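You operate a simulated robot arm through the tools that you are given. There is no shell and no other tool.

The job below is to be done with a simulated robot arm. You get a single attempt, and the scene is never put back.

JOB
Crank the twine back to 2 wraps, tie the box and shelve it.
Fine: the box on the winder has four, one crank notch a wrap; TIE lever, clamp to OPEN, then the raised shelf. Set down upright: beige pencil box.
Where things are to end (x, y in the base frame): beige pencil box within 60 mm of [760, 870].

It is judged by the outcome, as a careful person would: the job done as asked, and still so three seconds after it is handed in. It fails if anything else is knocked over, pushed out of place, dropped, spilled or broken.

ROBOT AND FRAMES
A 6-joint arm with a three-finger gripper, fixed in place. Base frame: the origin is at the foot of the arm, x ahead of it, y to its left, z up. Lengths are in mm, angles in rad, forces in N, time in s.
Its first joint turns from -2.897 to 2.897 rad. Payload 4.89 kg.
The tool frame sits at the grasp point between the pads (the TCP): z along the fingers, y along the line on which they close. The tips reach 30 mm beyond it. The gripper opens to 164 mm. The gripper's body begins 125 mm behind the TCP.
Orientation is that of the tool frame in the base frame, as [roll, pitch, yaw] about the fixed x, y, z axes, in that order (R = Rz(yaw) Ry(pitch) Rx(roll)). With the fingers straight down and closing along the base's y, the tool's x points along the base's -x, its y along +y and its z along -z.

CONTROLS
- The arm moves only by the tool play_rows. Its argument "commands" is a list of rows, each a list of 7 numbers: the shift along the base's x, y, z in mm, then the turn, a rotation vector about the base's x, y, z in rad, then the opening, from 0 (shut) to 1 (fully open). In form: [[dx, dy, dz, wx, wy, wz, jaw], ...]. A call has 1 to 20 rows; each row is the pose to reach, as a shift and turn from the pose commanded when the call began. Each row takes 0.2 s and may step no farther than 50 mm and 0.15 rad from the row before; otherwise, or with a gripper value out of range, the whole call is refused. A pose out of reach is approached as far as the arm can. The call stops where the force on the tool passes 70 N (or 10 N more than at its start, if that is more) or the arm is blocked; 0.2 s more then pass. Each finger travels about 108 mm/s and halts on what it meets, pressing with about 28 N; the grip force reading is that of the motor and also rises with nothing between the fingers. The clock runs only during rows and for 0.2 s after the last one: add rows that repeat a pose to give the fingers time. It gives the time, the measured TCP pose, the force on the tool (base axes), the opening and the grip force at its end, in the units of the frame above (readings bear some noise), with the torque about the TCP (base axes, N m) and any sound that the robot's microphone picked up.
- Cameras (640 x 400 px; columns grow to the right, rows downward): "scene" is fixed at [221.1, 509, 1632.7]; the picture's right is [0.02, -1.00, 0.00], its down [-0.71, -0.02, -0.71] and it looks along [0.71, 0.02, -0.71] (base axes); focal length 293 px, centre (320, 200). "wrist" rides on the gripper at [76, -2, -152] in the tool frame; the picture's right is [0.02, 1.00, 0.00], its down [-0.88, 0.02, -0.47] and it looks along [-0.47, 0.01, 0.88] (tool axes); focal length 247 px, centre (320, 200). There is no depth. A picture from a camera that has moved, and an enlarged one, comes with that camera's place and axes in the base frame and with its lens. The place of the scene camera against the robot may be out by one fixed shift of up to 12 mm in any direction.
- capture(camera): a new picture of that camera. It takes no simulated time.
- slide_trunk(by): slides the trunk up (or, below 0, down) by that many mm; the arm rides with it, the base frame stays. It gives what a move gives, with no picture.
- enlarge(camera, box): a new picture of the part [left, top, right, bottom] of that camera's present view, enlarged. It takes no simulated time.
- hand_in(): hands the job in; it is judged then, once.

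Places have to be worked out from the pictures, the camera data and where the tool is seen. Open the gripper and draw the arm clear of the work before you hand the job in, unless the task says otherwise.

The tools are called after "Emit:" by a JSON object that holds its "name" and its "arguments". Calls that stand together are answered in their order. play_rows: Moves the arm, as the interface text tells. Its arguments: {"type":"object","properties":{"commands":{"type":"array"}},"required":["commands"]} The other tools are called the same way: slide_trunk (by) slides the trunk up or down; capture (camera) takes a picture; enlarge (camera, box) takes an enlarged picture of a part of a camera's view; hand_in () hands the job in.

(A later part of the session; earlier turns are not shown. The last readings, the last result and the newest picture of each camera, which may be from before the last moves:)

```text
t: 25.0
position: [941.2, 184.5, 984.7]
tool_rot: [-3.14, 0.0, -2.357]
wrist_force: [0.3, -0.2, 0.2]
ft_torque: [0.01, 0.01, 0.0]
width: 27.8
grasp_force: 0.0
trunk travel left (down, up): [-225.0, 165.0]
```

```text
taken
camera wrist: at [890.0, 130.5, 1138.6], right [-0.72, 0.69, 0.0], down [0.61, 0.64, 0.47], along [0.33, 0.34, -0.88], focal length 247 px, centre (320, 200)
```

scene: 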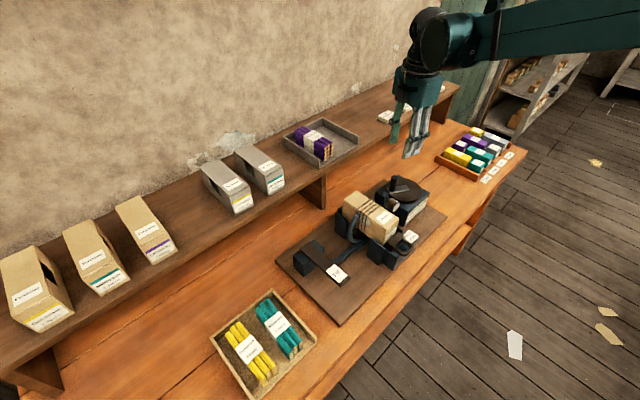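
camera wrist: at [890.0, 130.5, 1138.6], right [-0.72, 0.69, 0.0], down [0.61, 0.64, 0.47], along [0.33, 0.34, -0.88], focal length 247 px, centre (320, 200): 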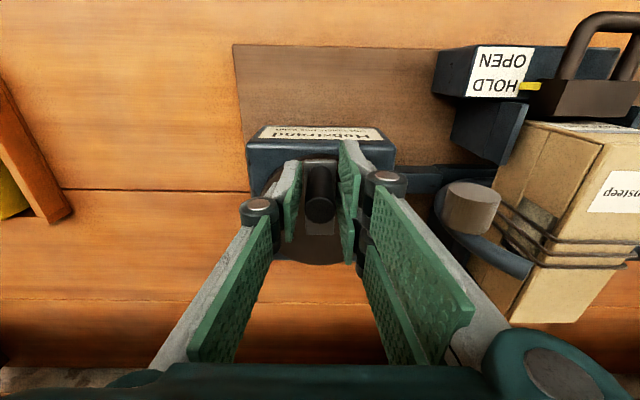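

Peg is centred in the cage. Turning counter-clockwise 60° with the wrist following.

Emit:
{"name": "play_rows", "arguments": {"commands": [[3.3, -3, 0, 0, 0, 0.087, 0.17], [6.7, -5.6, 0, 0, 0, 0.174, 0.17], [10.4, -8, 0, 0, 0, 0.262, 0.17], [14.2, -10, 0, 0, 0, 0.349, 0.17], [18.2, -11.6, 0, 0, 0, 0.436, 0.17], [22.4, -12.9, 0, 0, 0, 0.524, 0.17], [26.7, -13.8, 0, 0, 0, 0.611, 0.17], [31, -14.4, 0, 0, 0, 0.698, 0.17], [35.3, -14.6, 0, 0, 0, 0.785, 0.17], [39.7, -14.4, 0, 0, 0, 0.873, 0.17], [44.1, -13.8, 0, 0, 0, 0.96, 0.17], [48.3, -12.9, 0, 0, 0, 1.047, 0.17]]}}

Emit:
{"name": "capture", "arguments": {"camera": "wrist"}}

Emit:
{"name": "enlarge", "arguments": {"camera": "scene", "box": [340, 160, 440, 250]}}

```text
t: 27.6
position: [992.0, 170.7, 986.4]
tool_rot: [3.14, -0.001, -1.31]
wrist_force: [-0.5, -0.1, 0.3]
ft_torque: [0.02, -0.02, 0.02]
width: 27.8
grasp_force: 0.1
trunk travel left (down, up): [-225.0, 165.0]
```

```text
taken
camera wrist: at [1013.7, 98.3, 1138.7], right [-0.96, -0.28, 0.0], down [-0.25, 0.85, 0.47], along [-0.13, 0.45, -0.88], focal length 247 px, centre (320, 200)
```

wrist: 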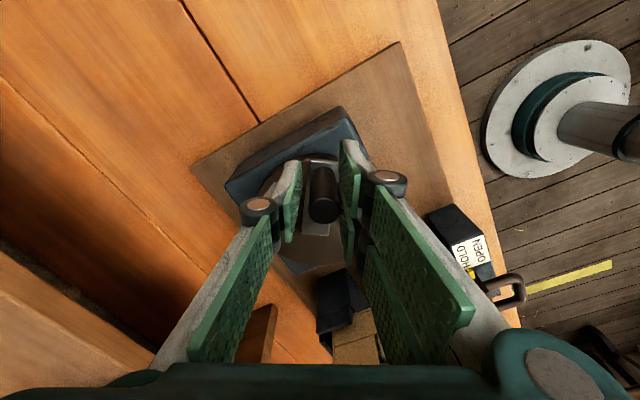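

```text
4.44 times, centred on (390, 205) of scene
camera zoom: at [221.1, 509.0, 1632.7], right [0.02, -1.0, 0.0], down [-0.71, -0.02, -0.71], along [0.71, 0.02, -0.71], focal length 1302 px, centre (9, 178)
```

zoom: 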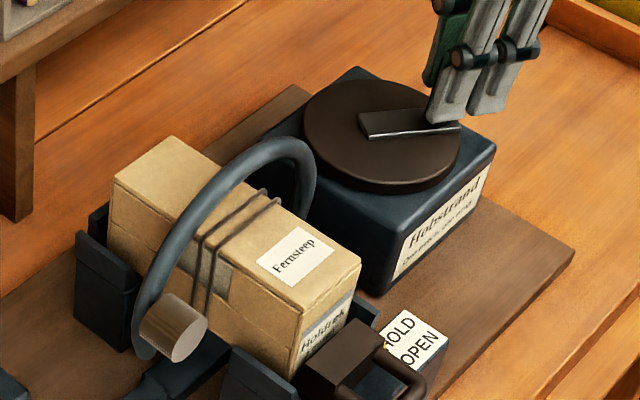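

Two wraps showing and the push is smooth. Continuing to about 100°.

Emit:
{"name": "play_rows", "arguments": {"commands": [[4.2, 1.3, 0, 0, 0, 0.087, 0.17], [8.2, 3, 0, 0, 0, 0.174, 0.17], [12.1, 5, 0, 0, 0, 0.262, 0.17], [15.8, 7.3, 0, 0, 0, 0.349, 0.17], [19.2, 10, 0, 0, 0, 0.436, 0.17], [22.5, 12.9, 0, 0, 0, 0.524, 0.17], [25.4, 16.2, 0, 0, 0, 0.611, 0.17], [28.1, 19.6, 0, 0, 0, 0.698, 0.17], [28.1, 19.6, 0, 0, 0, 0.698, 0.17]]}}

Emit:
{"name": "capture", "arguments": {"camera": "wrist"}}

Emit:
{"name": "enlarge", "arguments": {"camera": "scene", "box": [340, 160, 440, 250]}}

```text
t: 29.6
position: [1019.1, 190.4, 985.3]
tool_rot: [-3.141, 0.0, -0.613]
wrist_force: [-0.2, -0.5, -0.3]
ft_torque: [0.0, 0.01, -0.02]
width: 28.1
grasp_force: 0.4
trunk travel left (down, up): [-225.0, 165.0]
```

```text
taken
camera wrist: at [1083.6, 148.7, 1138.9], right [-0.56, -0.83, 0.0], down [-0.73, 0.49, 0.47], along [-0.39, 0.26, -0.88], focal length 247 px, centre (320, 200)
```

wrist: 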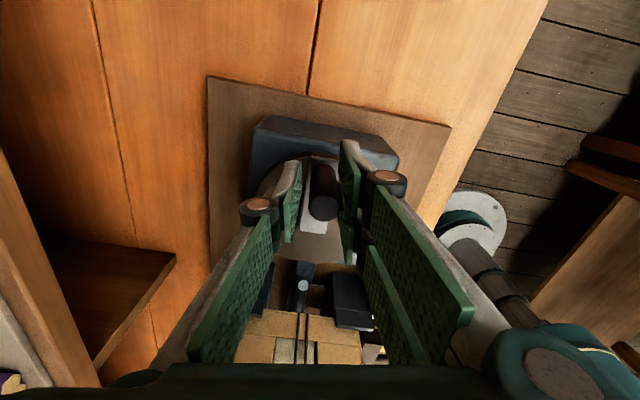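

```text
4.44 times, centred on (390, 205) of scene
camera zoom: at [221.1, 509.0, 1632.7], right [0.02, -1.0, 0.0], down [-0.71, -0.02, -0.71], along [0.71, 0.02, -0.71], focal length 1302 px, centre (9, 178)
```

zoom: 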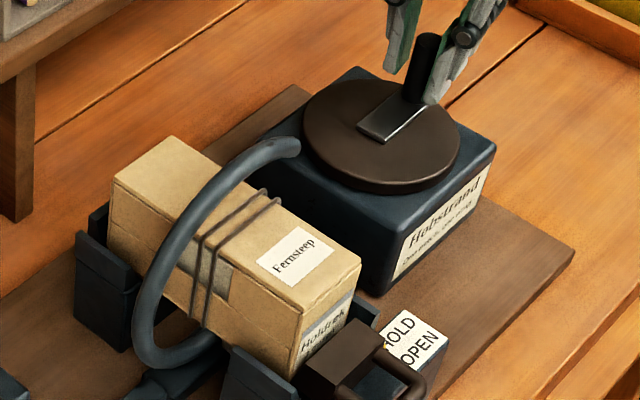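

Ring needs a bit more. I'll push to ~115° commanded (trailing-finger lag ≈ 4°), then open so the detent can settle.

Emit:
{"name": "play_rows", "arguments": {"commands": [[2.3, 3.7, 0, 0, 0, 0.087, 0.17], [4.3, 7.6, 0, 0, 0, 0.174, 0.17], [6, 11.6, 0, 0, 0, 0.262, 0.17], [6, 11.6, 0, 0, 0, 0.262, 0.4], [6, 11.6, 0, 0, 0, 0.262, 0.4], [6, 11.6, 0, 0, 0, 0.262, 0.4]]}}

Emit:
{"name": "capture", "arguments": {"camera": "wrist"}}

Emit:
{"name": "enlarge", "arguments": {"camera": "scene", "box": [340, 160, 440, 250]}}

```text
t: 31.0
position: [1025.6, 202.7, 984.7]
tool_rot: [3.142, -0.001, -0.352]
wrist_force: [0.5, -0.1, 0.0]
ft_torque: [-0.03, -0.03, 0.0]
width: 65.6
grasp_force: 0.0
trunk travel left (down, up): [-225.0, 165.0]
```

```text
taken
camera wrist: at [1098.2, 178.2, 1138.6], right [-0.32, -0.95, 0.0], down [-0.83, 0.28, 0.47], along [-0.45, 0.15, -0.88], focal length 247 px, centre (320, 200)
```

wrist: 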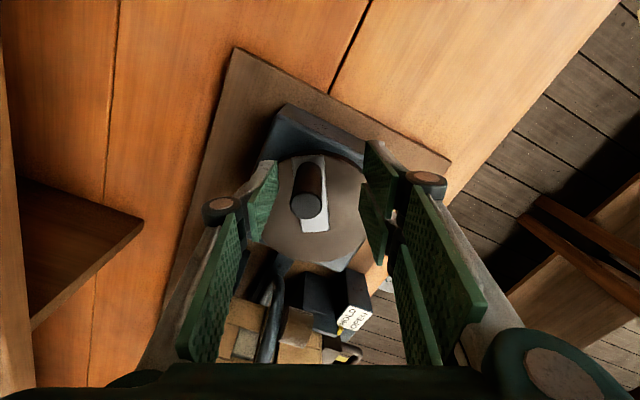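

```text
4.44 times, centred on (390, 205) of scene
camera zoom: at [221.1, 509.0, 1632.7], right [0.02, -1.0, 0.0], down [-0.71, -0.02, -0.71], along [0.71, 0.02, -0.71], focal length 1302 px, centre (9, 178)
```

zoom: 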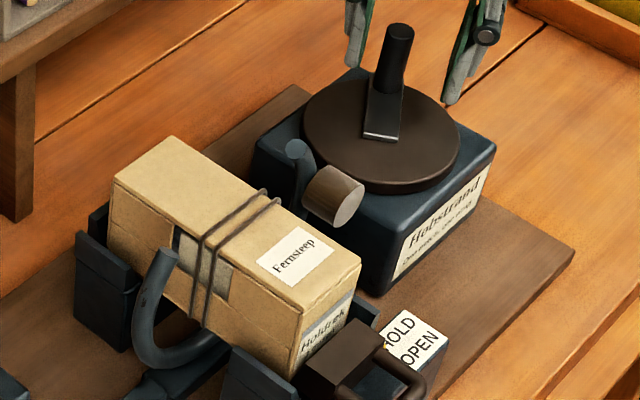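

Two wraps, crank settled in its notch, ring open-topped. I'll lift straight out and travel to above the TIE lever, yawing back to line up.

Emit:
{"name": "play_rows", "arguments": {"commands": [[0, 0, 45, 0, 0, 0, 0.4], [0, 0, 90, 0, 0, 0, 0.4], [0, 0, 135, 0, 0, -0.14, 0.4], [-10, 5, 180, 0, 0, -0.285, 0.4], [-48, 27, 190, 0, 0, -0.43, 0.4], [-86, 49, 190, 0, 0, -0.575, 0.4], [-124, 71, 190, 0, 0, -0.72, 0.4], [-162, 93, 190, 0, 0, -0.865, 0.4], [-200, 115, 190, 0, 0, -1.01, 0.4], [-238, 137, 190, 0, 0, -1.155, 0.4], [-276, 159, 190, 0, 0, -1.3, 0.5], [-314, 181, 190, 0, 0, -1.445, 0.6], [-352, 203, 190, 0, 0, -1.59, 0.7], [-385, 217, 190, 0, 0, -1.735, 0.8], [-385, 217, 190, 0, 0, -1.88, 0.9], [-385, 217, 190, 0, 0, -2.004, 1], [-385, 217, 190, 0, 0, -2.004, 1]]}}

Emit:
{"name": "capture", "arguments": {"camera": "wrist"}}

Emit:
{"name": "enlarge", "arguments": {"camera": "wrist", "box": [220, 80, 430, 260]}}

```text
t: 34.6
position: [640.0, 418.9, 1176.1]
tool_rot: [-3.141, -0.001, -2.356]
wrist_force: [0.3, -0.3, -0.9]
ft_torque: [0.0, 0.02, 0.0]
width: 163.7
grasp_force: 0.1
trunk travel left (down, up): [-225.0, 165.0]
```

```text
taken
camera wrist: at [588.2, 365.4, 1329.8], right [-0.72, 0.69, 0.0], down [0.61, 0.64, 0.47], along [0.33, 0.34, -0.88], focal length 247 px, centre (320, 200)
```

wrist: 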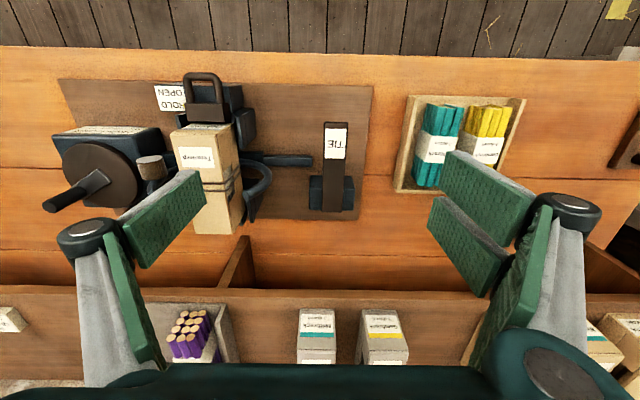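

```text
2.22 times, centred on (325, 170) of wrist
camera zoom: at [588.2, 365.4, 1329.8], right [-0.72, 0.69, 0.0], down [0.61, 0.64, 0.47], along [0.33, 0.34, -0.88], focal length 549 px, centre (309, 267)
```

zoom: 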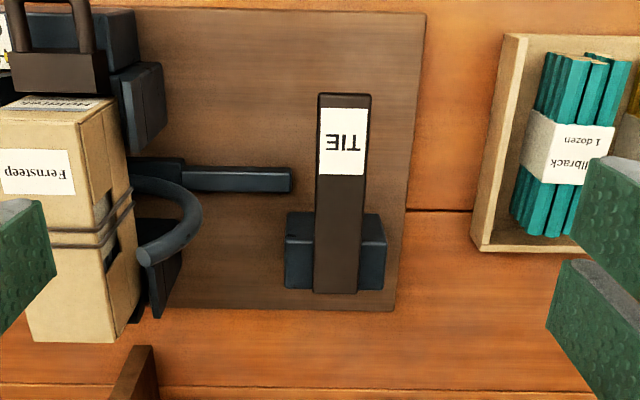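

TIE lever is a horizontal bar at z≈920, pivoted at its far block, label centre ≈ (646, 463). I'll close the gripper and come down above the label, to about 10 mm short of contact.

Emit:
{"name": "play_rows", "arguments": {"commands": [[0, 18, -40, 0, 0, 0, 0.5], [-1, 36, -80, 0, 0, 0, 0.2], [-1, 36, -120, 0, 0, 0, 0], [-1, 36, -160, 0, 0, 0, 0], [-1, 36, -195, 0, 0, 0, 0], [-1, 36, -213, 0, 0, 0, 0], [-1, 36, -213, 0, 0, 0, 0]]}}

Emit:
{"name": "enlarge", "arguments": {"camera": "scene", "box": [270, 200, 390, 300]}}

Emit:
{"name": "capture", "arguments": {"camera": "wrist"}}

```text
t: 36.2
position: [638.8, 455.0, 961.7]
tool_rot: [3.141, -0.001, -2.354]
wrist_force: [0.4, 0.3, 0.5]
ft_torque: [-0.06, 0.01, 0.0]
width: 0.2
grasp_force: 28.3
trunk travel left (down, up): [-225.0, 165.0]
```

```text
4.00 times, centred on (330, 250) of scene
camera zoom: at [221.1, 509.0, 1632.7], right [0.02, -1.0, 0.0], down [-0.71, -0.02, -0.71], along [0.71, 0.02, -0.71], focal length 1172 px, centre (280, 0)
```

zoom: 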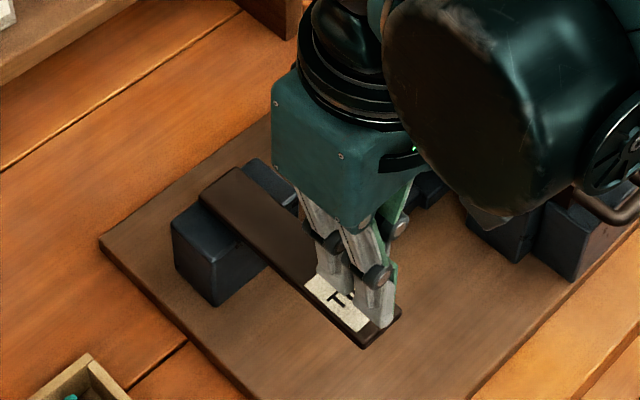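

```text
taken
camera wrist: at [587.6, 401.5, 1115.9], right [-0.72, 0.69, 0.0], down [0.61, 0.64, 0.47], along [0.33, 0.34, -0.88], focal length 247 px, centre (320, 200)
```

wrist: 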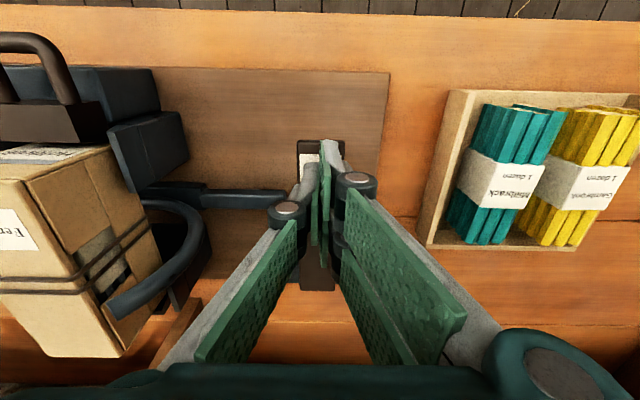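

The fingertips sit just above the label on the bar. Pressing down in small steps.

Emit:
{"name": "play_rows", "arguments": {"commands": [[-2, -2, -6, 0, 0, 0, 0], [-2, -2, -10, 0, 0, 0, 0], [-2, -2, -14, 0, 0, 0, 0], [-2, -2, -18, 0, 0, 0, 0], [-2, -2, -22, 0, 0, 0, 0], [-2, -2, -26, 0, 0, 0, 0]]}}

Emit:
{"name": "enlarge", "arguments": {"camera": "scene", "box": [270, 200, 390, 300]}}

```text
t: 37.6
position: [637.2, 453.1, 937.0]
tool_rot: [-3.142, 0.0, -2.355]
wrist_force: [0.9, 2.2, 4.7]
ft_torque: [0.14, -0.06, 0.03]
width: 0.1
grasp_force: 45.1
trunk travel left (down, up): [-225.0, 165.0]
```

```text
4.00 times, centred on (330, 250) of scene
camera zoom: at [221.1, 509.0, 1632.7], right [0.02, -1.0, 0.0], down [-0.71, -0.02, -0.71], along [0.71, 0.02, -0.71], focal length 1172 px, centre (280, 0)
```

zoom: 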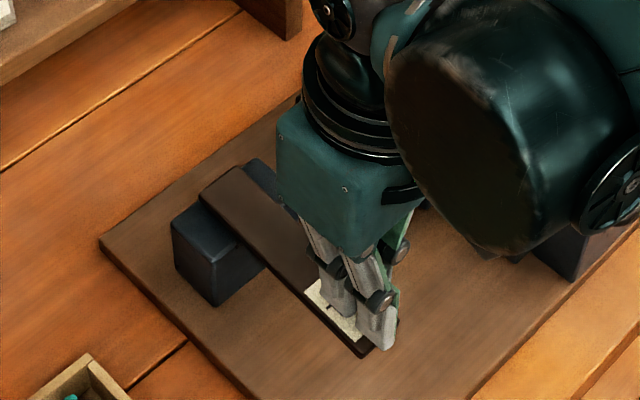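

The lever yields with light force (≈5 N), so it is a press-down lever. Continuing.

Emit:
{"name": "play_rows", "arguments": {"commands": [[0, 0, -4, 0, 0, 0, 0], [0, 0, -8, 0, 0, 0, 0], [0, 0, -12, 0, 0, 0, 0], [0, 0, -16, 0, 0, 0, 0], [0, 0, -20, 0, 0, 0, 0]]}}

Emit:
{"name": "enlarge", "arguments": {"camera": "scene", "box": [270, 200, 390, 300]}}

Emit:
{"name": "enlarge", "arguments": {"camera": "wrist", "box": [0, 100, 210, 360]}}

```text
t: 38.8
position: [637.7, 450.9, 917.9]
tool_rot: [-3.141, -0.002, -2.354]
wrist_force: [1.1, -0.3, 6.7]
ft_torque: [0.18, -0.17, -0.04]
width: 0.1
grasp_force: 44.4
trunk travel left (down, up): [-225.0, 165.0]
```

```text
4.00 times, centred on (330, 250) of scene
camera zoom: at [221.1, 509.0, 1632.7], right [0.02, -1.0, 0.0], down [-0.71, -0.02, -0.71], along [0.71, 0.02, -0.71], focal length 1172 px, centre (280, 0)
```

zoom: 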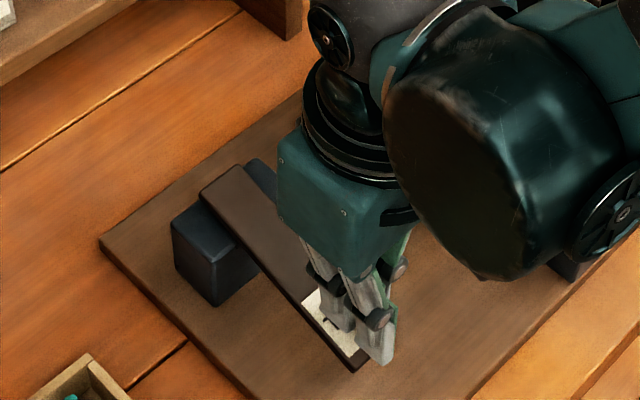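

```text
1.54 times, centred on (105, 230) of wrist
camera zoom: at [585.0, 398.4, 1070.2], right [-0.72, 0.69, 0.0], down [0.61, 0.64, 0.47], along [0.33, 0.34, -0.88], focal length 380 px, centre (651, 154)
```

zoom: 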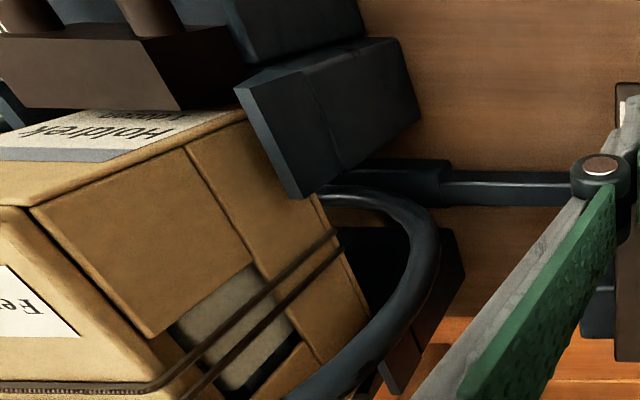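

Still yielding at ~7 N. Pressing further until it reaches its stop.

Emit:
{"name": "play_rows", "arguments": {"commands": [[1, 1, -3, 0, 0, 0, 0], [1, 1, -6, 0, 0, 0, 0], [1, 1, -9, 0, 0, 0, 0], [1, 1, -12, 0, 0, 0, 0]]}}

Emit:
{"name": "enlarge", "arguments": {"camera": "scene", "box": [270, 200, 390, 300]}}

```text
t: 39.8
position: [635.6, 454.5, 906.3]
tool_rot: [3.14, 0.003, -2.356]
wrist_force: [-0.5, 1.9, 26.0]
ft_torque: [0.66, -0.49, 0.04]
width: 0.0
grasp_force: 44.5
trunk travel left (down, up): [-225.0, 165.0]
```

```text
4.00 times, centred on (330, 250) of scene
camera zoom: at [221.1, 509.0, 1632.7], right [0.02, -1.0, 0.0], down [-0.71, -0.02, -0.71], along [0.71, 0.02, -0.71], focal length 1172 px, centre (280, 0)
```

zoom: 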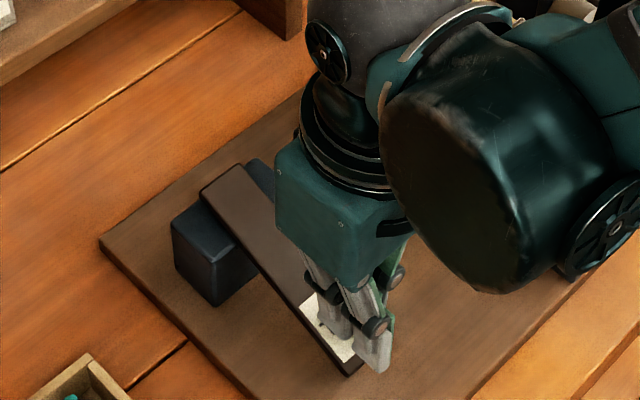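

Force rose to 26 N: the lever is at its stop. I'll press 1.5 mm more, hold briefly, then rise and check the tie.

Emit:
{"name": "play_rows", "arguments": {"commands": [[0, 0, -1.5, 0, 0, 0, 0], [0, 0, -1.5, 0, 0, 0, 0], [0, 0, 10, 0, 0, 0, 0], [0, 0, 30, 0, 0, 0, 0], [0, 0, 60, 0, 0, 0, 0], [0, -5, 100, 0, 0, 0, 0], [0, -10, 140, 0, 0, 0, 0.3], [0, -20, 180, 0, 0, 0, 0.6], [0, -30, 220, 0, 0, 0, 1], [0, -30, 220, 0, 0, 0, 1], [0, -30, 220, 0, 0, 0, 1]]}}

Emit:
{"name": "capture", "arguments": {"camera": "scene"}}

Emit:
{"name": "enlarge", "arguments": {"camera": "wrist", "box": [100, 50, 400, 260]}}

Emit:
{"name": "enlarge", "arguments": {"camera": "scene", "box": [330, 180, 420, 260]}}

```text
t: 42.2
position: [636.3, 426.0, 1124.8]
tool_rot: [-3.141, -0.001, -2.354]
wrist_force: [0.1, -0.4, 0.9]
ft_torque: [0.05, 0.01, -0.02]
width: 164.2
grasp_force: 0.0
trunk travel left (down, up): [-225.0, 165.0]
```

```text
taken
```

scene: 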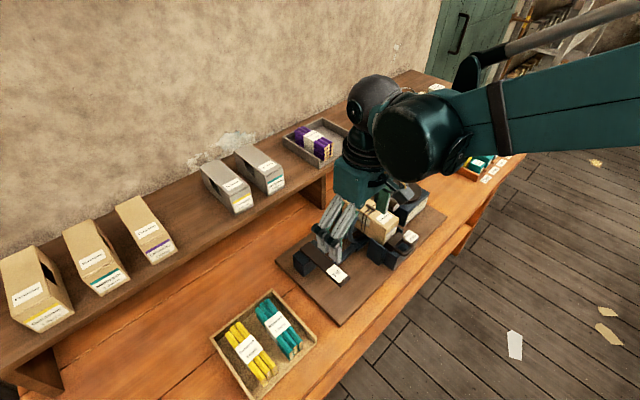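

```text
1.90 times, centred on (250, 155) of wrist
camera zoom: at [584.9, 372.4, 1278.2], right [-0.72, 0.69, 0.0], down [0.61, 0.64, 0.47], along [0.33, 0.34, -0.88], focal length 470 px, centre (453, 286)
```

zoom: 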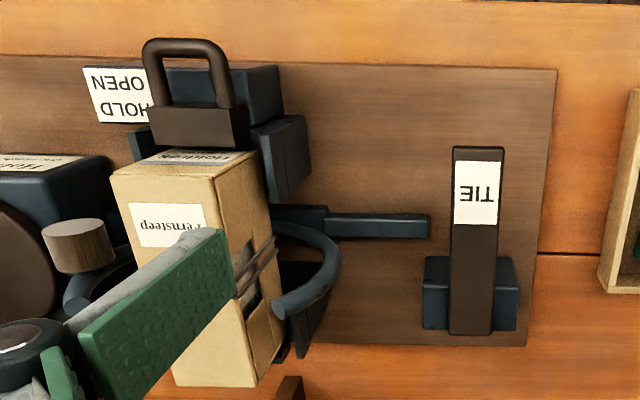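

```text
5.00 times, centred on (375, 220) of scene
camera zoom: at [221.1, 509.0, 1632.7], right [0.02, -1.0, 0.0], down [-0.71, -0.02, -0.71], along [0.71, 0.02, -0.71], focal length 1464 px, centre (45, 100)
```

zoom: 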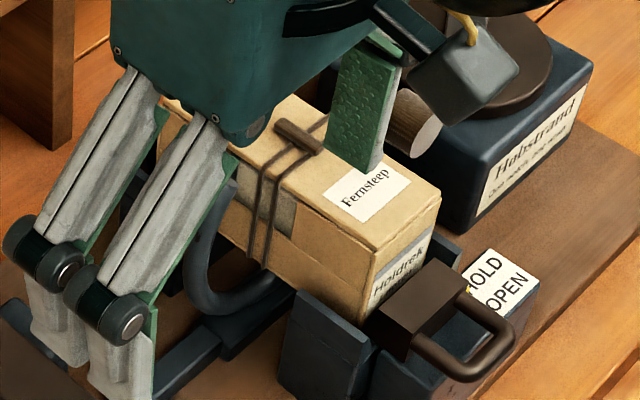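

The box is tied: a knot sits on top of the two wraps and the lever sprang back. Next the clamp: I'll move above the slider loop and check its position.

Emit:
{"name": "play_rows", "arguments": {"commands": [[20, -34, 10, 0, 0, 0, 0.9], [40, -68, 10, 0, 0, 0, 0.8], [60, -102, 10, 0, 0, 0, 0.7], [80, -136, 0, 0, 0, 0, 0.6], [95.4, -161.6, 0, 0, 0, 0, 0.55], [95.4, -161.6, -20, 0, 0, 0, 0.55], [95.4, -161.6, -20, 0, 0, 0, 0.55]]}}

Emit:
{"name": "capture", "arguments": {"camera": "wrist"}}

Emit:
{"name": "enlarge", "arguments": {"camera": "wrist", "box": [240, 80, 400, 200]}}

```text
t: 43.8
position: [734.7, 261.7, 1104.9]
tool_rot: [3.141, -0.001, -2.354]
wrist_force: [0.4, -1.4, -0.4]
ft_torque: [0.0, 0.06, -0.01]
width: 90.2
grasp_force: 0.1
trunk travel left (down, up): [-225.0, 165.0]
```

```text
taken
camera wrist: at [682.6, 208.0, 1258.2], right [-0.72, 0.69, 0.0], down [0.61, 0.64, 0.47], along [0.33, 0.34, -0.88], focal length 247 px, centre (320, 200)
```

wrist: 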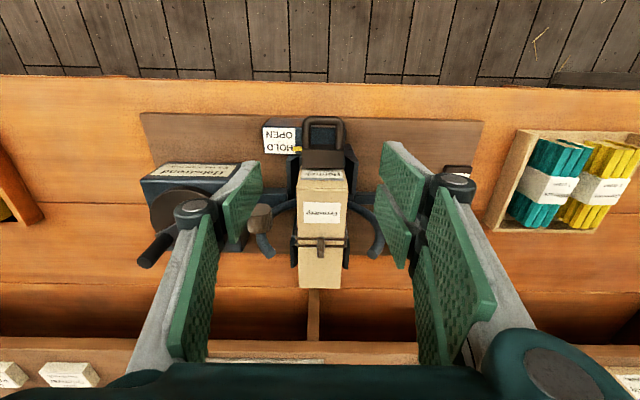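

```text
3.33 times, centred on (320, 140) of wrist
camera zoom: at [682.6, 208.0, 1258.2], right [-0.72, 0.69, 0.0], down [0.61, 0.64, 0.47], along [0.33, 0.34, -0.88], focal length 823 px, centre (320, 400)
```

zoom: 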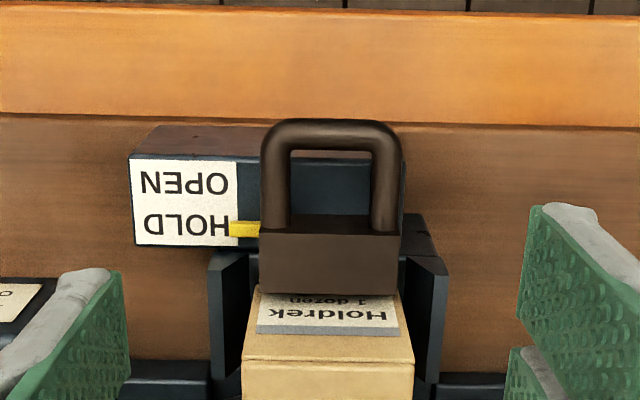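

Loop centre is at u≈706, w≈−330 (≈ (733, 265)), legs 55 mm wide. I'll descend with the fingers either side of the loop, tips just above the base block.

Emit:
{"name": "play_rows", "arguments": {"commands": [[-2.5, 2.5, -40, 0, 0, 0, 0.55], [-2.5, 2.5, -80, 0, 0, 0, 0.55], [-2.5, 2.5, -115, 0, 0, 0, 0.55], [-2.5, 2.5, -135, 0, 0, 0, 0.55], [-2.5, 2.5, -145, 0, 0, 0, 0.55], [-2.5, 2.5, -148, 0, 0, 0, 0.55], [-2.5, 2.5, -148, 0, 0, 0, 0.55]]}}

Emit:
{"name": "capture", "arguments": {"camera": "wrist"}}

Emit:
{"name": "enlarge", "arguments": {"camera": "scene", "box": [360, 200, 440, 280]}}

```text
t: 45.4
position: [731.3, 264.9, 957.9]
tool_rot: [3.141, 0.0, -2.354]
wrist_force: [0.8, 0.1, -0.7]
ft_torque: [-0.03, 0.02, 0.01]
width: 90.0
grasp_force: 0.1
trunk travel left (down, up): [-225.0, 165.0]
```

```text
taken
camera wrist: at [680.1, 211.0, 1110.6], right [-0.72, 0.69, 0.0], down [0.61, 0.64, 0.47], along [0.33, 0.34, -0.88], focal length 247 px, centre (320, 200)
```

wrist: 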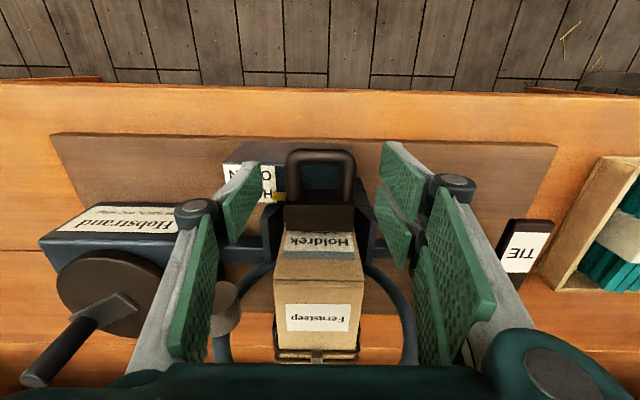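

```text
5.00 times, centred on (400, 240) of scene
camera zoom: at [221.1, 509.0, 1632.7], right [0.02, -1.0, 0.0], down [-0.71, -0.02, -0.71], along [0.71, 0.02, -0.71], focal length 1464 px, centre (-80, 0)
```

zoom: 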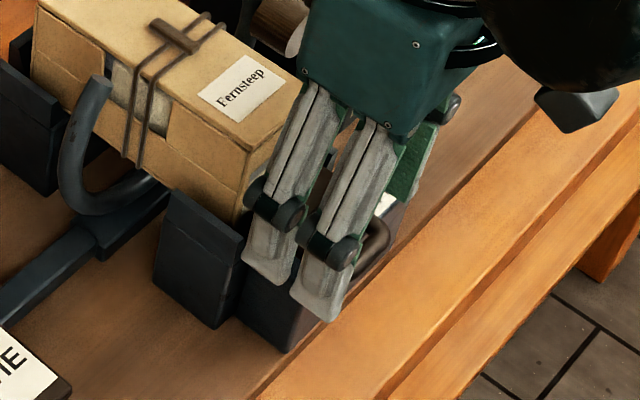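

Clear on both sides. Lowering 5 mm more and closing on the loop.

Emit:
{"name": "play_rows", "arguments": {"commands": [[0, 0, -3, 0, 0, 0, 0.55], [0, 0, -5, 0, 0, 0, 0.5], [0, 0, -5, 0, 0, 0, 0.3], [0, 0, -5, 0, 0, 0, 0.25], [0, 0, -5, 0, 0, 0, 0.25]]}}

Emit:
{"name": "capture", "arguments": {"camera": "wrist"}}

```text
t: 46.6
position: [732.1, 263.6, 951.9]
tool_rot: [-3.141, 0.001, -2.355]
wrist_force: [-2.0, 2.4, -2.6]
ft_torque: [0.3, 0.16, 1.39]
width: 55.6
grasp_force: 44.8
trunk travel left (down, up): [-225.0, 165.0]
```

```text
taken
camera wrist: at [679.3, 210.8, 1105.2], right [-0.72, 0.69, 0.0], down [0.61, 0.64, 0.47], along [0.33, 0.34, -0.88], focal length 247 px, centre (320, 200)
```

wrist: 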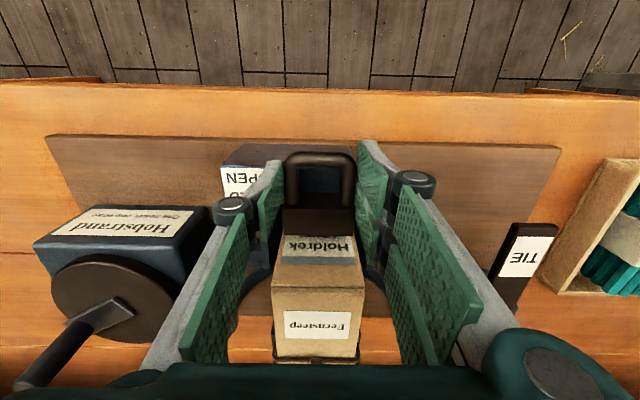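

Gripping the loop at 55.6 mm. Pulling toward the operator (−u) in small steps.

Emit:
{"name": "play_rows", "arguments": {"commands": [[-2.8, -2.8, 0, 0, 0, 0, 0.25], [-5.7, -5.7, 0, 0, 0, 0, 0.25], [-8.5, -8.5, 0, 0, 0, 0, 0.25], [-11.3, -11.3, 0, 0, 0, 0, 0.25]]}}

Emit:
{"name": "capture", "arguments": {"camera": "wrist"}}

Emit:
{"name": "enlarge", "arguments": {"camera": "scene", "box": [360, 200, 440, 280]}}

```text
t: 47.6
position: [718.0, 252.2, 952.9]
tool_rot: [3.141, 0.0, -2.355]
wrist_force: [-7.0, -0.4, -13.7]
ft_torque: [0.69, -0.19, 1.25]
width: 55.5
grasp_force: 44.9
trunk travel left (down, up): [-225.0, 165.0]
```

```text
taken
camera wrist: at [667.2, 198.8, 1105.2], right [-0.72, 0.69, 0.0], down [0.61, 0.64, 0.47], along [0.33, 0.34, -0.88], focal length 247 px, centre (320, 200)
```

wrist: 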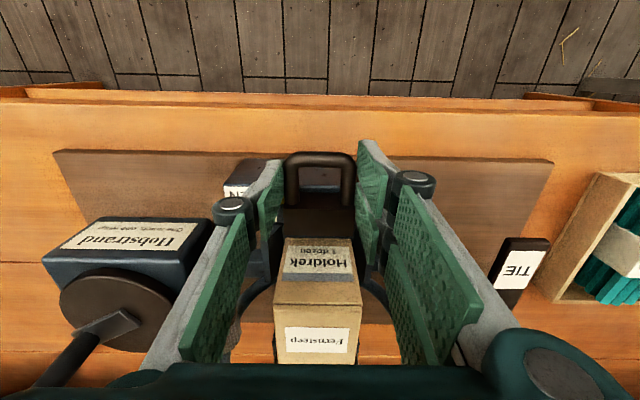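

```text
5.00 times, centred on (400, 240) of scene
camera zoom: at [221.1, 509.0, 1632.7], right [0.02, -1.0, 0.0], down [-0.71, -0.02, -0.71], along [0.71, 0.02, -0.71], focal length 1464 px, centre (-80, 0)
```

zoom: 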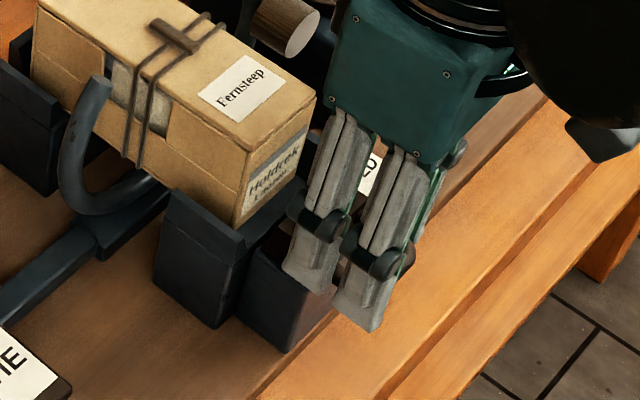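

The slider follows. I'll pull a little further to its stop and see where the pointer lies.

Emit:
{"name": "play_rows", "arguments": {"commands": [[-1.5, -1.5, 0, 0, 0, 0, 0.25], [-3, -3, 0, 0, 0, 0, 0.25], [-4.5, -4.5, 0, 0, 0, 0, 0.25], [-6, -6, 0, 0, 0, 0, 0.25]]}}

Emit:
{"name": "enlarge", "arguments": {"camera": "scene", "box": [360, 200, 440, 280]}}

Emit:
{"name": "enlarge", "arguments": {"camera": "wrist", "box": [210, 120, 390, 260]}}

```text
t: 48.6
position: [714.3, 247.1, 951.3]
tool_rot: [3.141, -0.002, -2.354]
wrist_force: [17.4, 28.5, 2.2]
ft_torque: [0.95, -0.44, 1.14]
width: 55.6
grasp_force: 45.2
trunk travel left (down, up): [-225.0, 165.0]
```

```text
5.00 times, centred on (400, 240) of scene
camera zoom: at [221.1, 509.0, 1632.7], right [0.02, -1.0, 0.0], down [-0.71, -0.02, -0.71], along [0.71, 0.02, -0.71], focal length 1464 px, centre (-80, 0)
```

zoom: 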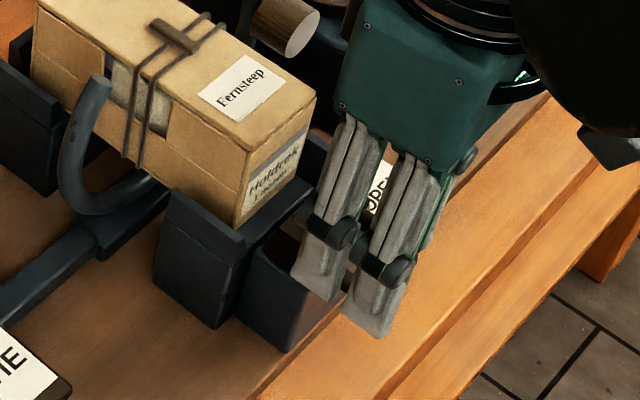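

```text
2.86 times, centred on (300, 190) of wrist
camera zoom: at [662.9, 194.4, 1105.3], right [-0.72, 0.69, 0.0], down [0.61, 0.64, 0.47], along [0.33, 0.34, -0.88], focal length 706 px, centre (377, 229)
```

zoom: 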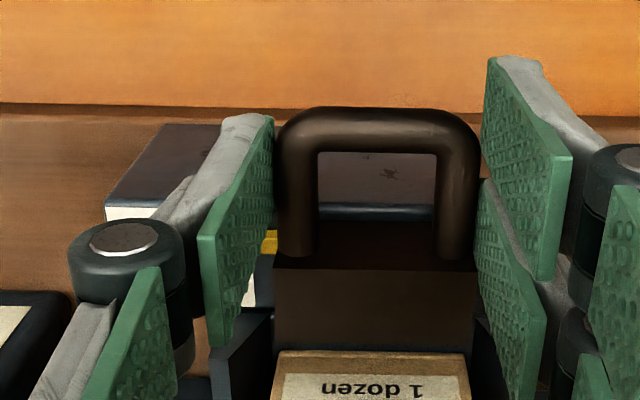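

Force jumped to ~33 N: the slider is at its end stop. I'll release, lift and check that the pointer stands at OPEN.

Emit:
{"name": "play_rows", "arguments": {"commands": [[1.5, 1.5, 0, 0, 0, 0, 0.35], [1.5, 1.5, 0, 0, 0, 0, 0.55], [1.5, 1.5, 0, 0, 0, 0, 0.55], [1.5, 1.5, 30, 0, 0, 0, 0.55], [1.5, 1.5, 70, 0, 0, 0, 0.55], [1.5, 1.5, 115, 0, 0, 0, 0.55], [1.5, 1.5, 160, 0, 0, 0, 0.7], [1.5, 1.5, 160, 0, 0, 0, 0.7]]}}

Emit:
{"name": "capture", "arguments": {"camera": "wrist"}}

Emit:
{"name": "enlarge", "arguments": {"camera": "wrist", "box": [240, 80, 400, 200]}}

Emit:
{"name": "enlarge", "arguments": {"camera": "scene", "box": [330, 180, 430, 280]}}

```text
t: 50.4
position: [712.7, 247.2, 1113.6]
tool_rot: [-3.141, -0.001, -2.354]
wrist_force: [-0.2, -0.1, 0.4]
ft_torque: [0.05, -0.14, 0.03]
width: 114.7
grasp_force: 0.0
trunk travel left (down, up): [-225.0, 165.0]
```

```text
taken
camera wrist: at [661.8, 193.2, 1266.5], right [-0.72, 0.69, 0.0], down [0.61, 0.64, 0.47], along [0.33, 0.34, -0.88], focal length 247 px, centre (320, 200)
```

wrist: 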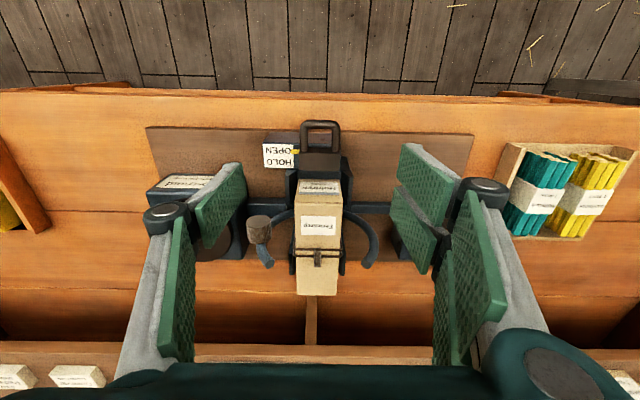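

```text
3.33 times, centred on (320, 140) of wrist
camera zoom: at [661.8, 193.2, 1266.5], right [-0.72, 0.69, 0.0], down [0.61, 0.64, 0.47], along [0.33, 0.34, -0.88], focal length 823 px, centre (320, 400)
```

zoom: 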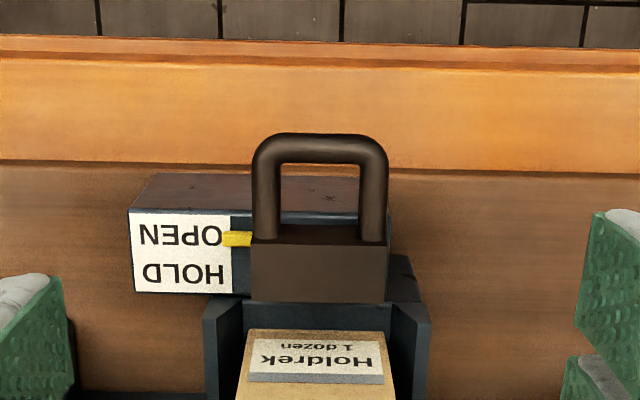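

```text
4.00 times, centred on (380, 230) of scene
camera zoom: at [221.1, 509.0, 1632.7], right [0.02, -1.0, 0.0], down [-0.71, -0.02, -0.71], along [0.71, 0.02, -0.71], focal length 1172 px, centre (80, 80)
```

zoom: 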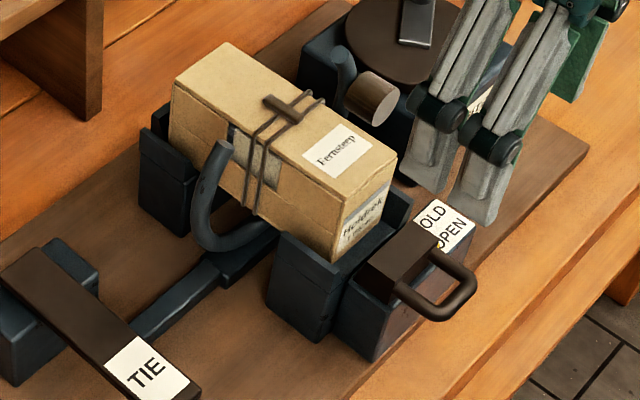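

Pointer at OPEN and the slider is clear of the box. Before grasping, I'll survey the shelf around the target gap with the wrist camera.

Emit:
{"name": "play_rows", "arguments": {"commands": [[0, 10, 45, 0, 0, 0, 0.85], [-10, 40, 85, 0, 0, 0, 1], [-27, 80, 110, 0, 0, 0, 1], [-45, 124, 130, 0, 0, 0, 1], [-63, 168, 137, 0, 0, 0, 1], [-81, 212, 137, 0, 0, 0, 1], [-99, 256, 137, 0, 0, 0, 1], [-117, 300, 137, 0, 0, 0, 1], [-135, 344, 137, 0, 0, 0, 1], [-153, 388, 137, 0, 0, 0, 1], [-153, 388, 137, 0, 0, 0, 1]]}}

Emit:
{"name": "capture", "arguments": {"camera": "wrist"}}

Emit:
{"name": "enlarge", "arguments": {"camera": "wrist", "box": [180, 180, 500, 380]}}

```text
refused: row 2 steps farther than a row can; nothing moved
```

```text
taken
camera wrist: at [661.8, 193.2, 1266.5], right [-0.72, 0.69, 0.0], down [0.61, 0.64, 0.47], along [0.33, 0.34, -0.88], focal length 247 px, centre (320, 200)
```

wrist: 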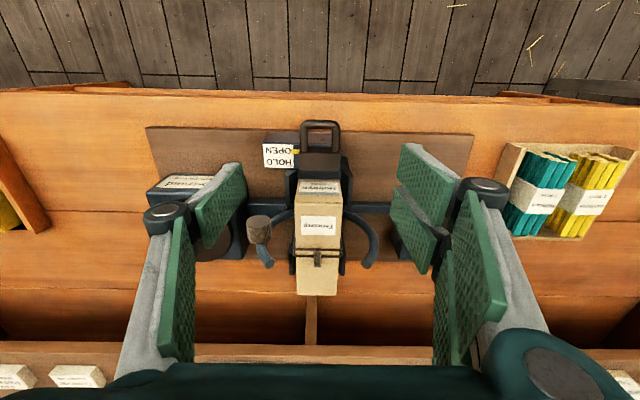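

```text
2.00 times, centred on (340, 280) of wrist
camera zoom: at [661.8, 193.2, 1266.5], right [-0.72, 0.69, 0.0], down [0.61, 0.64, 0.47], along [0.33, 0.34, -0.88], focal length 494 px, centre (280, 40)
```

zoom: 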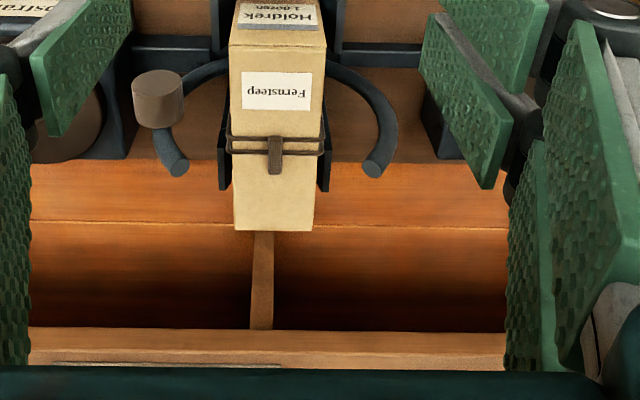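

The move was refused for one oversize step; I'll resend it with smaller steps.

Emit:
{"name": "play_rows", "arguments": {"commands": [[0, 10, 45, 0, 0, 0, 0.85], [-8, 38, 80, 0, 0, 0, 1], [-22, 75, 105, 0, 0, 0, 1], [-38, 114, 125, 0, 0, 0, 1], [-55, 156, 137, 0, 0, 0, 1], [-73, 200, 137, 0, 0, 0, 1], [-91, 244, 137, 0, 0, 0, 1], [-109, 288, 137, 0, 0, 0, 1], [-127, 332, 137, 0, 0, 0, 1], [-145, 370, 137, 0, 0, 0, 1], [-153, 388, 137, 0, 0, 0, 1], [-153, 388, 137, 0, 0, 0, 1]]}}

Emit:
{"name": "capture", "arguments": {"camera": "wrist"}}

Emit:
{"name": "enlarge", "arguments": {"camera": "wrist", "box": [180, 180, 500, 380]}}

```text
t: 53.0
position: [562.9, 637.1, 1249.0]
tool_rot: [-3.141, 0.002, -2.354]
wrist_force: [-0.4, 1.3, -0.5]
ft_torque: [-0.07, -0.02, 0.03]
width: 164.1
grasp_force: 0.1
trunk travel left (down, up): [-225.0, 165.0]
```

```text
taken
camera wrist: at [510.2, 583.7, 1403.3], right [-0.72, 0.69, 0.0], down [0.61, 0.64, 0.47], along [0.33, 0.34, -0.88], focal length 247 px, centre (320, 200)
```

wrist: 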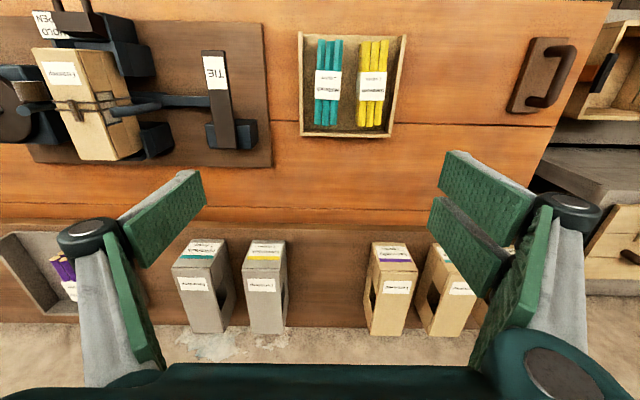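

```text
2.00 times, centred on (340, 280) of wrist
camera zoom: at [510.2, 583.7, 1403.3], right [-0.72, 0.69, 0.0], down [0.61, 0.64, 0.47], along [0.33, 0.34, -0.88], focal length 494 px, centre (280, 40)
```

zoom: 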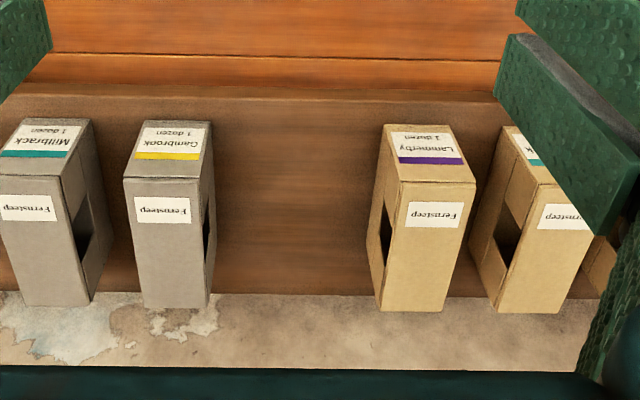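

The gap between grey Gambrook and beige Lammerby is visible. I'll take a second view with a baseline to triangulate the shelf height and depth.

Emit:
{"name": "play_rows", "arguments": {"commands": [[35, -35, 0, 0, 0, 0, 1], [70, -70, 0, 0, 0, 0, 1], [85, -85, 0, 0, 0, 0, 1], [85, -85, 0, 0, 0, 0, 1]]}}

Emit:
{"name": "enlarge", "arguments": {"camera": "wrist", "box": [180, 180, 500, 380]}}

```text
t: 54.0
position: [649.5, 552.5, 1247.9]
tool_rot: [-3.14, 0.0, -2.357]
wrist_force: [0.5, -0.7, 0.3]
ft_torque: [0.13, 0.11, -0.01]
width: 164.2
grasp_force: 0.0
trunk travel left (down, up): [-225.0, 165.0]
```

```text
2.00 times, centred on (340, 280) of wrist
camera zoom: at [596.9, 498.2, 1402.7], right [-0.72, 0.69, 0.0], down [0.61, 0.64, 0.47], along [0.33, 0.34, -0.88], focal length 494 px, centre (280, 40)
```

zoom: 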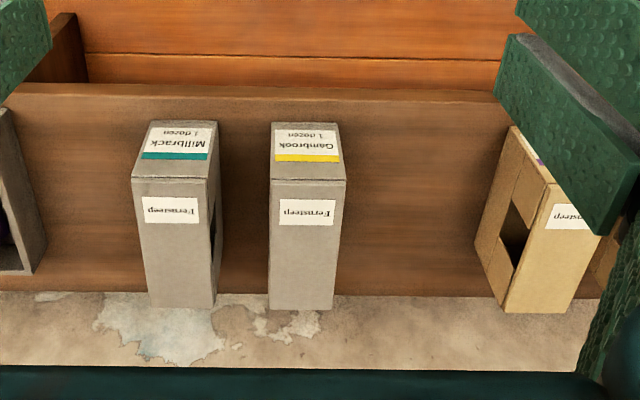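

Shelf box tops come out at z≈1101, fronts at u≈1062, and the gap spans w −7…152, with the target at w≈78. I'll test whether the arm can reach over the gap with the tool vertical, staying high above the boxes.

Emit:
{"name": "play_rows", "arguments": {"commands": [[11, 40, 0, 0, 0, 0, 1], [22, 80, 0, 0, 0, 0, 1], [33, 120, 0, 0, 0, 0, 0.8], [44, 160, 0, 0, 0, 0, 0.6], [55, 200, 0, 0, 0, 0, 0.6], [66, 240, 0, 0, 0, 0, 0.6], [77.7, 284, 0, 0, 0, 0, 0.6], [77.7, 284, -30, 0, 0, 0, 0.6], [77.7, 284, -30, 0, 0, 0, 0.6]]}}

Emit:
{"name": "capture", "arguments": {"camera": "wrist"}}

Emit:
{"name": "capture", "arguments": {"camera": "scene"}}

```text
t: 56.0
position: [725.0, 837.0, 1218.7]
tool_rot: [3.141, 0.0, -2.353]
wrist_force: [1.1, -0.4, -0.4]
ft_torque: [-0.1, 0.06, 0.03]
width: 98.2
grasp_force: 0.0
trunk travel left (down, up): [-225.0, 165.0]
```

```text
taken
camera wrist: at [673.2, 783.9, 1371.5], right [-0.72, 0.69, 0.0], down [0.61, 0.64, 0.47], along [0.33, 0.34, -0.88], focal length 247 px, centre (320, 200)
```

wrist: 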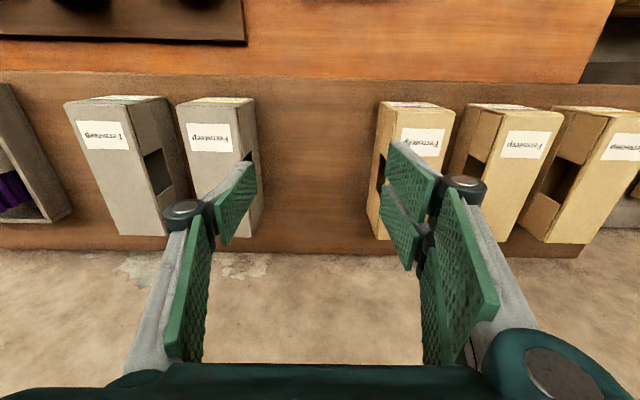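

```text
taken
```

scene: 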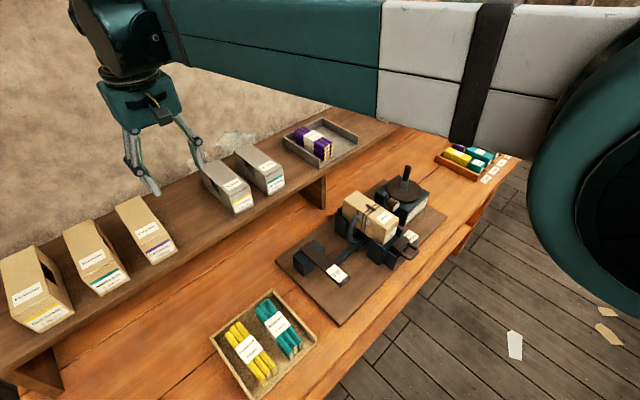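

Vertical reach over the gap is fine. I'll test a partial descent into the empty gap with a narrower opening to make sure placing height is reachable too.

Emit:
{"name": "play_rows", "arguments": {"commands": [[0, -2, 0, 0, 0, 0, 0.4], [0, -2, -40, 0, 0, 0, 0.4], [0, -2, -80, 0, 0, 0, 0.4], [0, -2, -120, 0, 0, 0, 0.4], [0, -2, -130, 0, 0, 0, 0.4], [0, -2, -130, 0, 0, 0, 0.4]]}}

Emit:
{"name": "capture", "arguments": {"camera": "wrist"}}

Emit:
{"name": "enlarge", "arguments": {"camera": "scene", "box": [100, 100, 280, 260]}}

```text
t: 57.4
position: [726.8, 833.3, 1088.9]
tool_rot: [-3.141, 0.001, -2.354]
wrist_force: [-0.2, 0.0, 0.9]
ft_torque: [0.02, 0.01, 0.01]
width: 65.5
grasp_force: 0.1
trunk travel left (down, up): [-225.0, 165.0]
```

```text
taken
camera wrist: at [674.5, 780.1, 1242.5], right [-0.72, 0.69, 0.0], down [0.61, 0.64, 0.47], along [0.33, 0.34, -0.88], focal length 247 px, centre (320, 200)
```

wrist: 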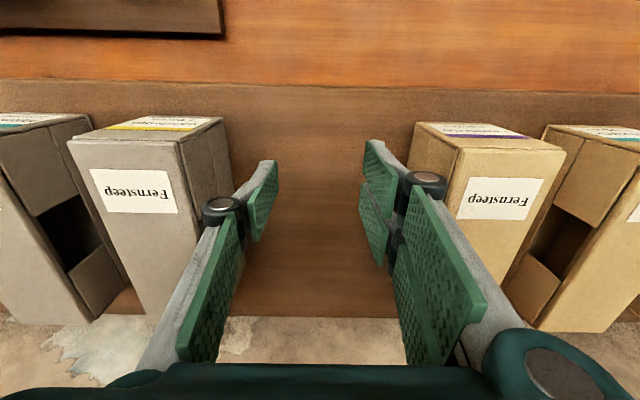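

```text
2.50 times, centred on (190, 180) of scene
camera zoom: at [221.1, 509.0, 1632.7], right [0.02, -1.0, 0.0], down [-0.71, -0.02, -0.71], along [0.71, 0.02, -0.71], focal length 732 px, centre (645, 250)
```

zoom: 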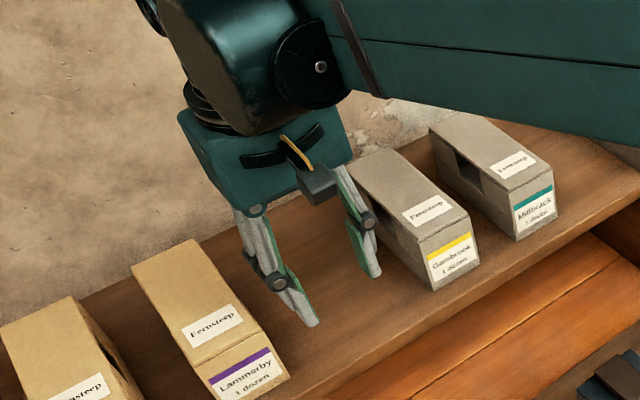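

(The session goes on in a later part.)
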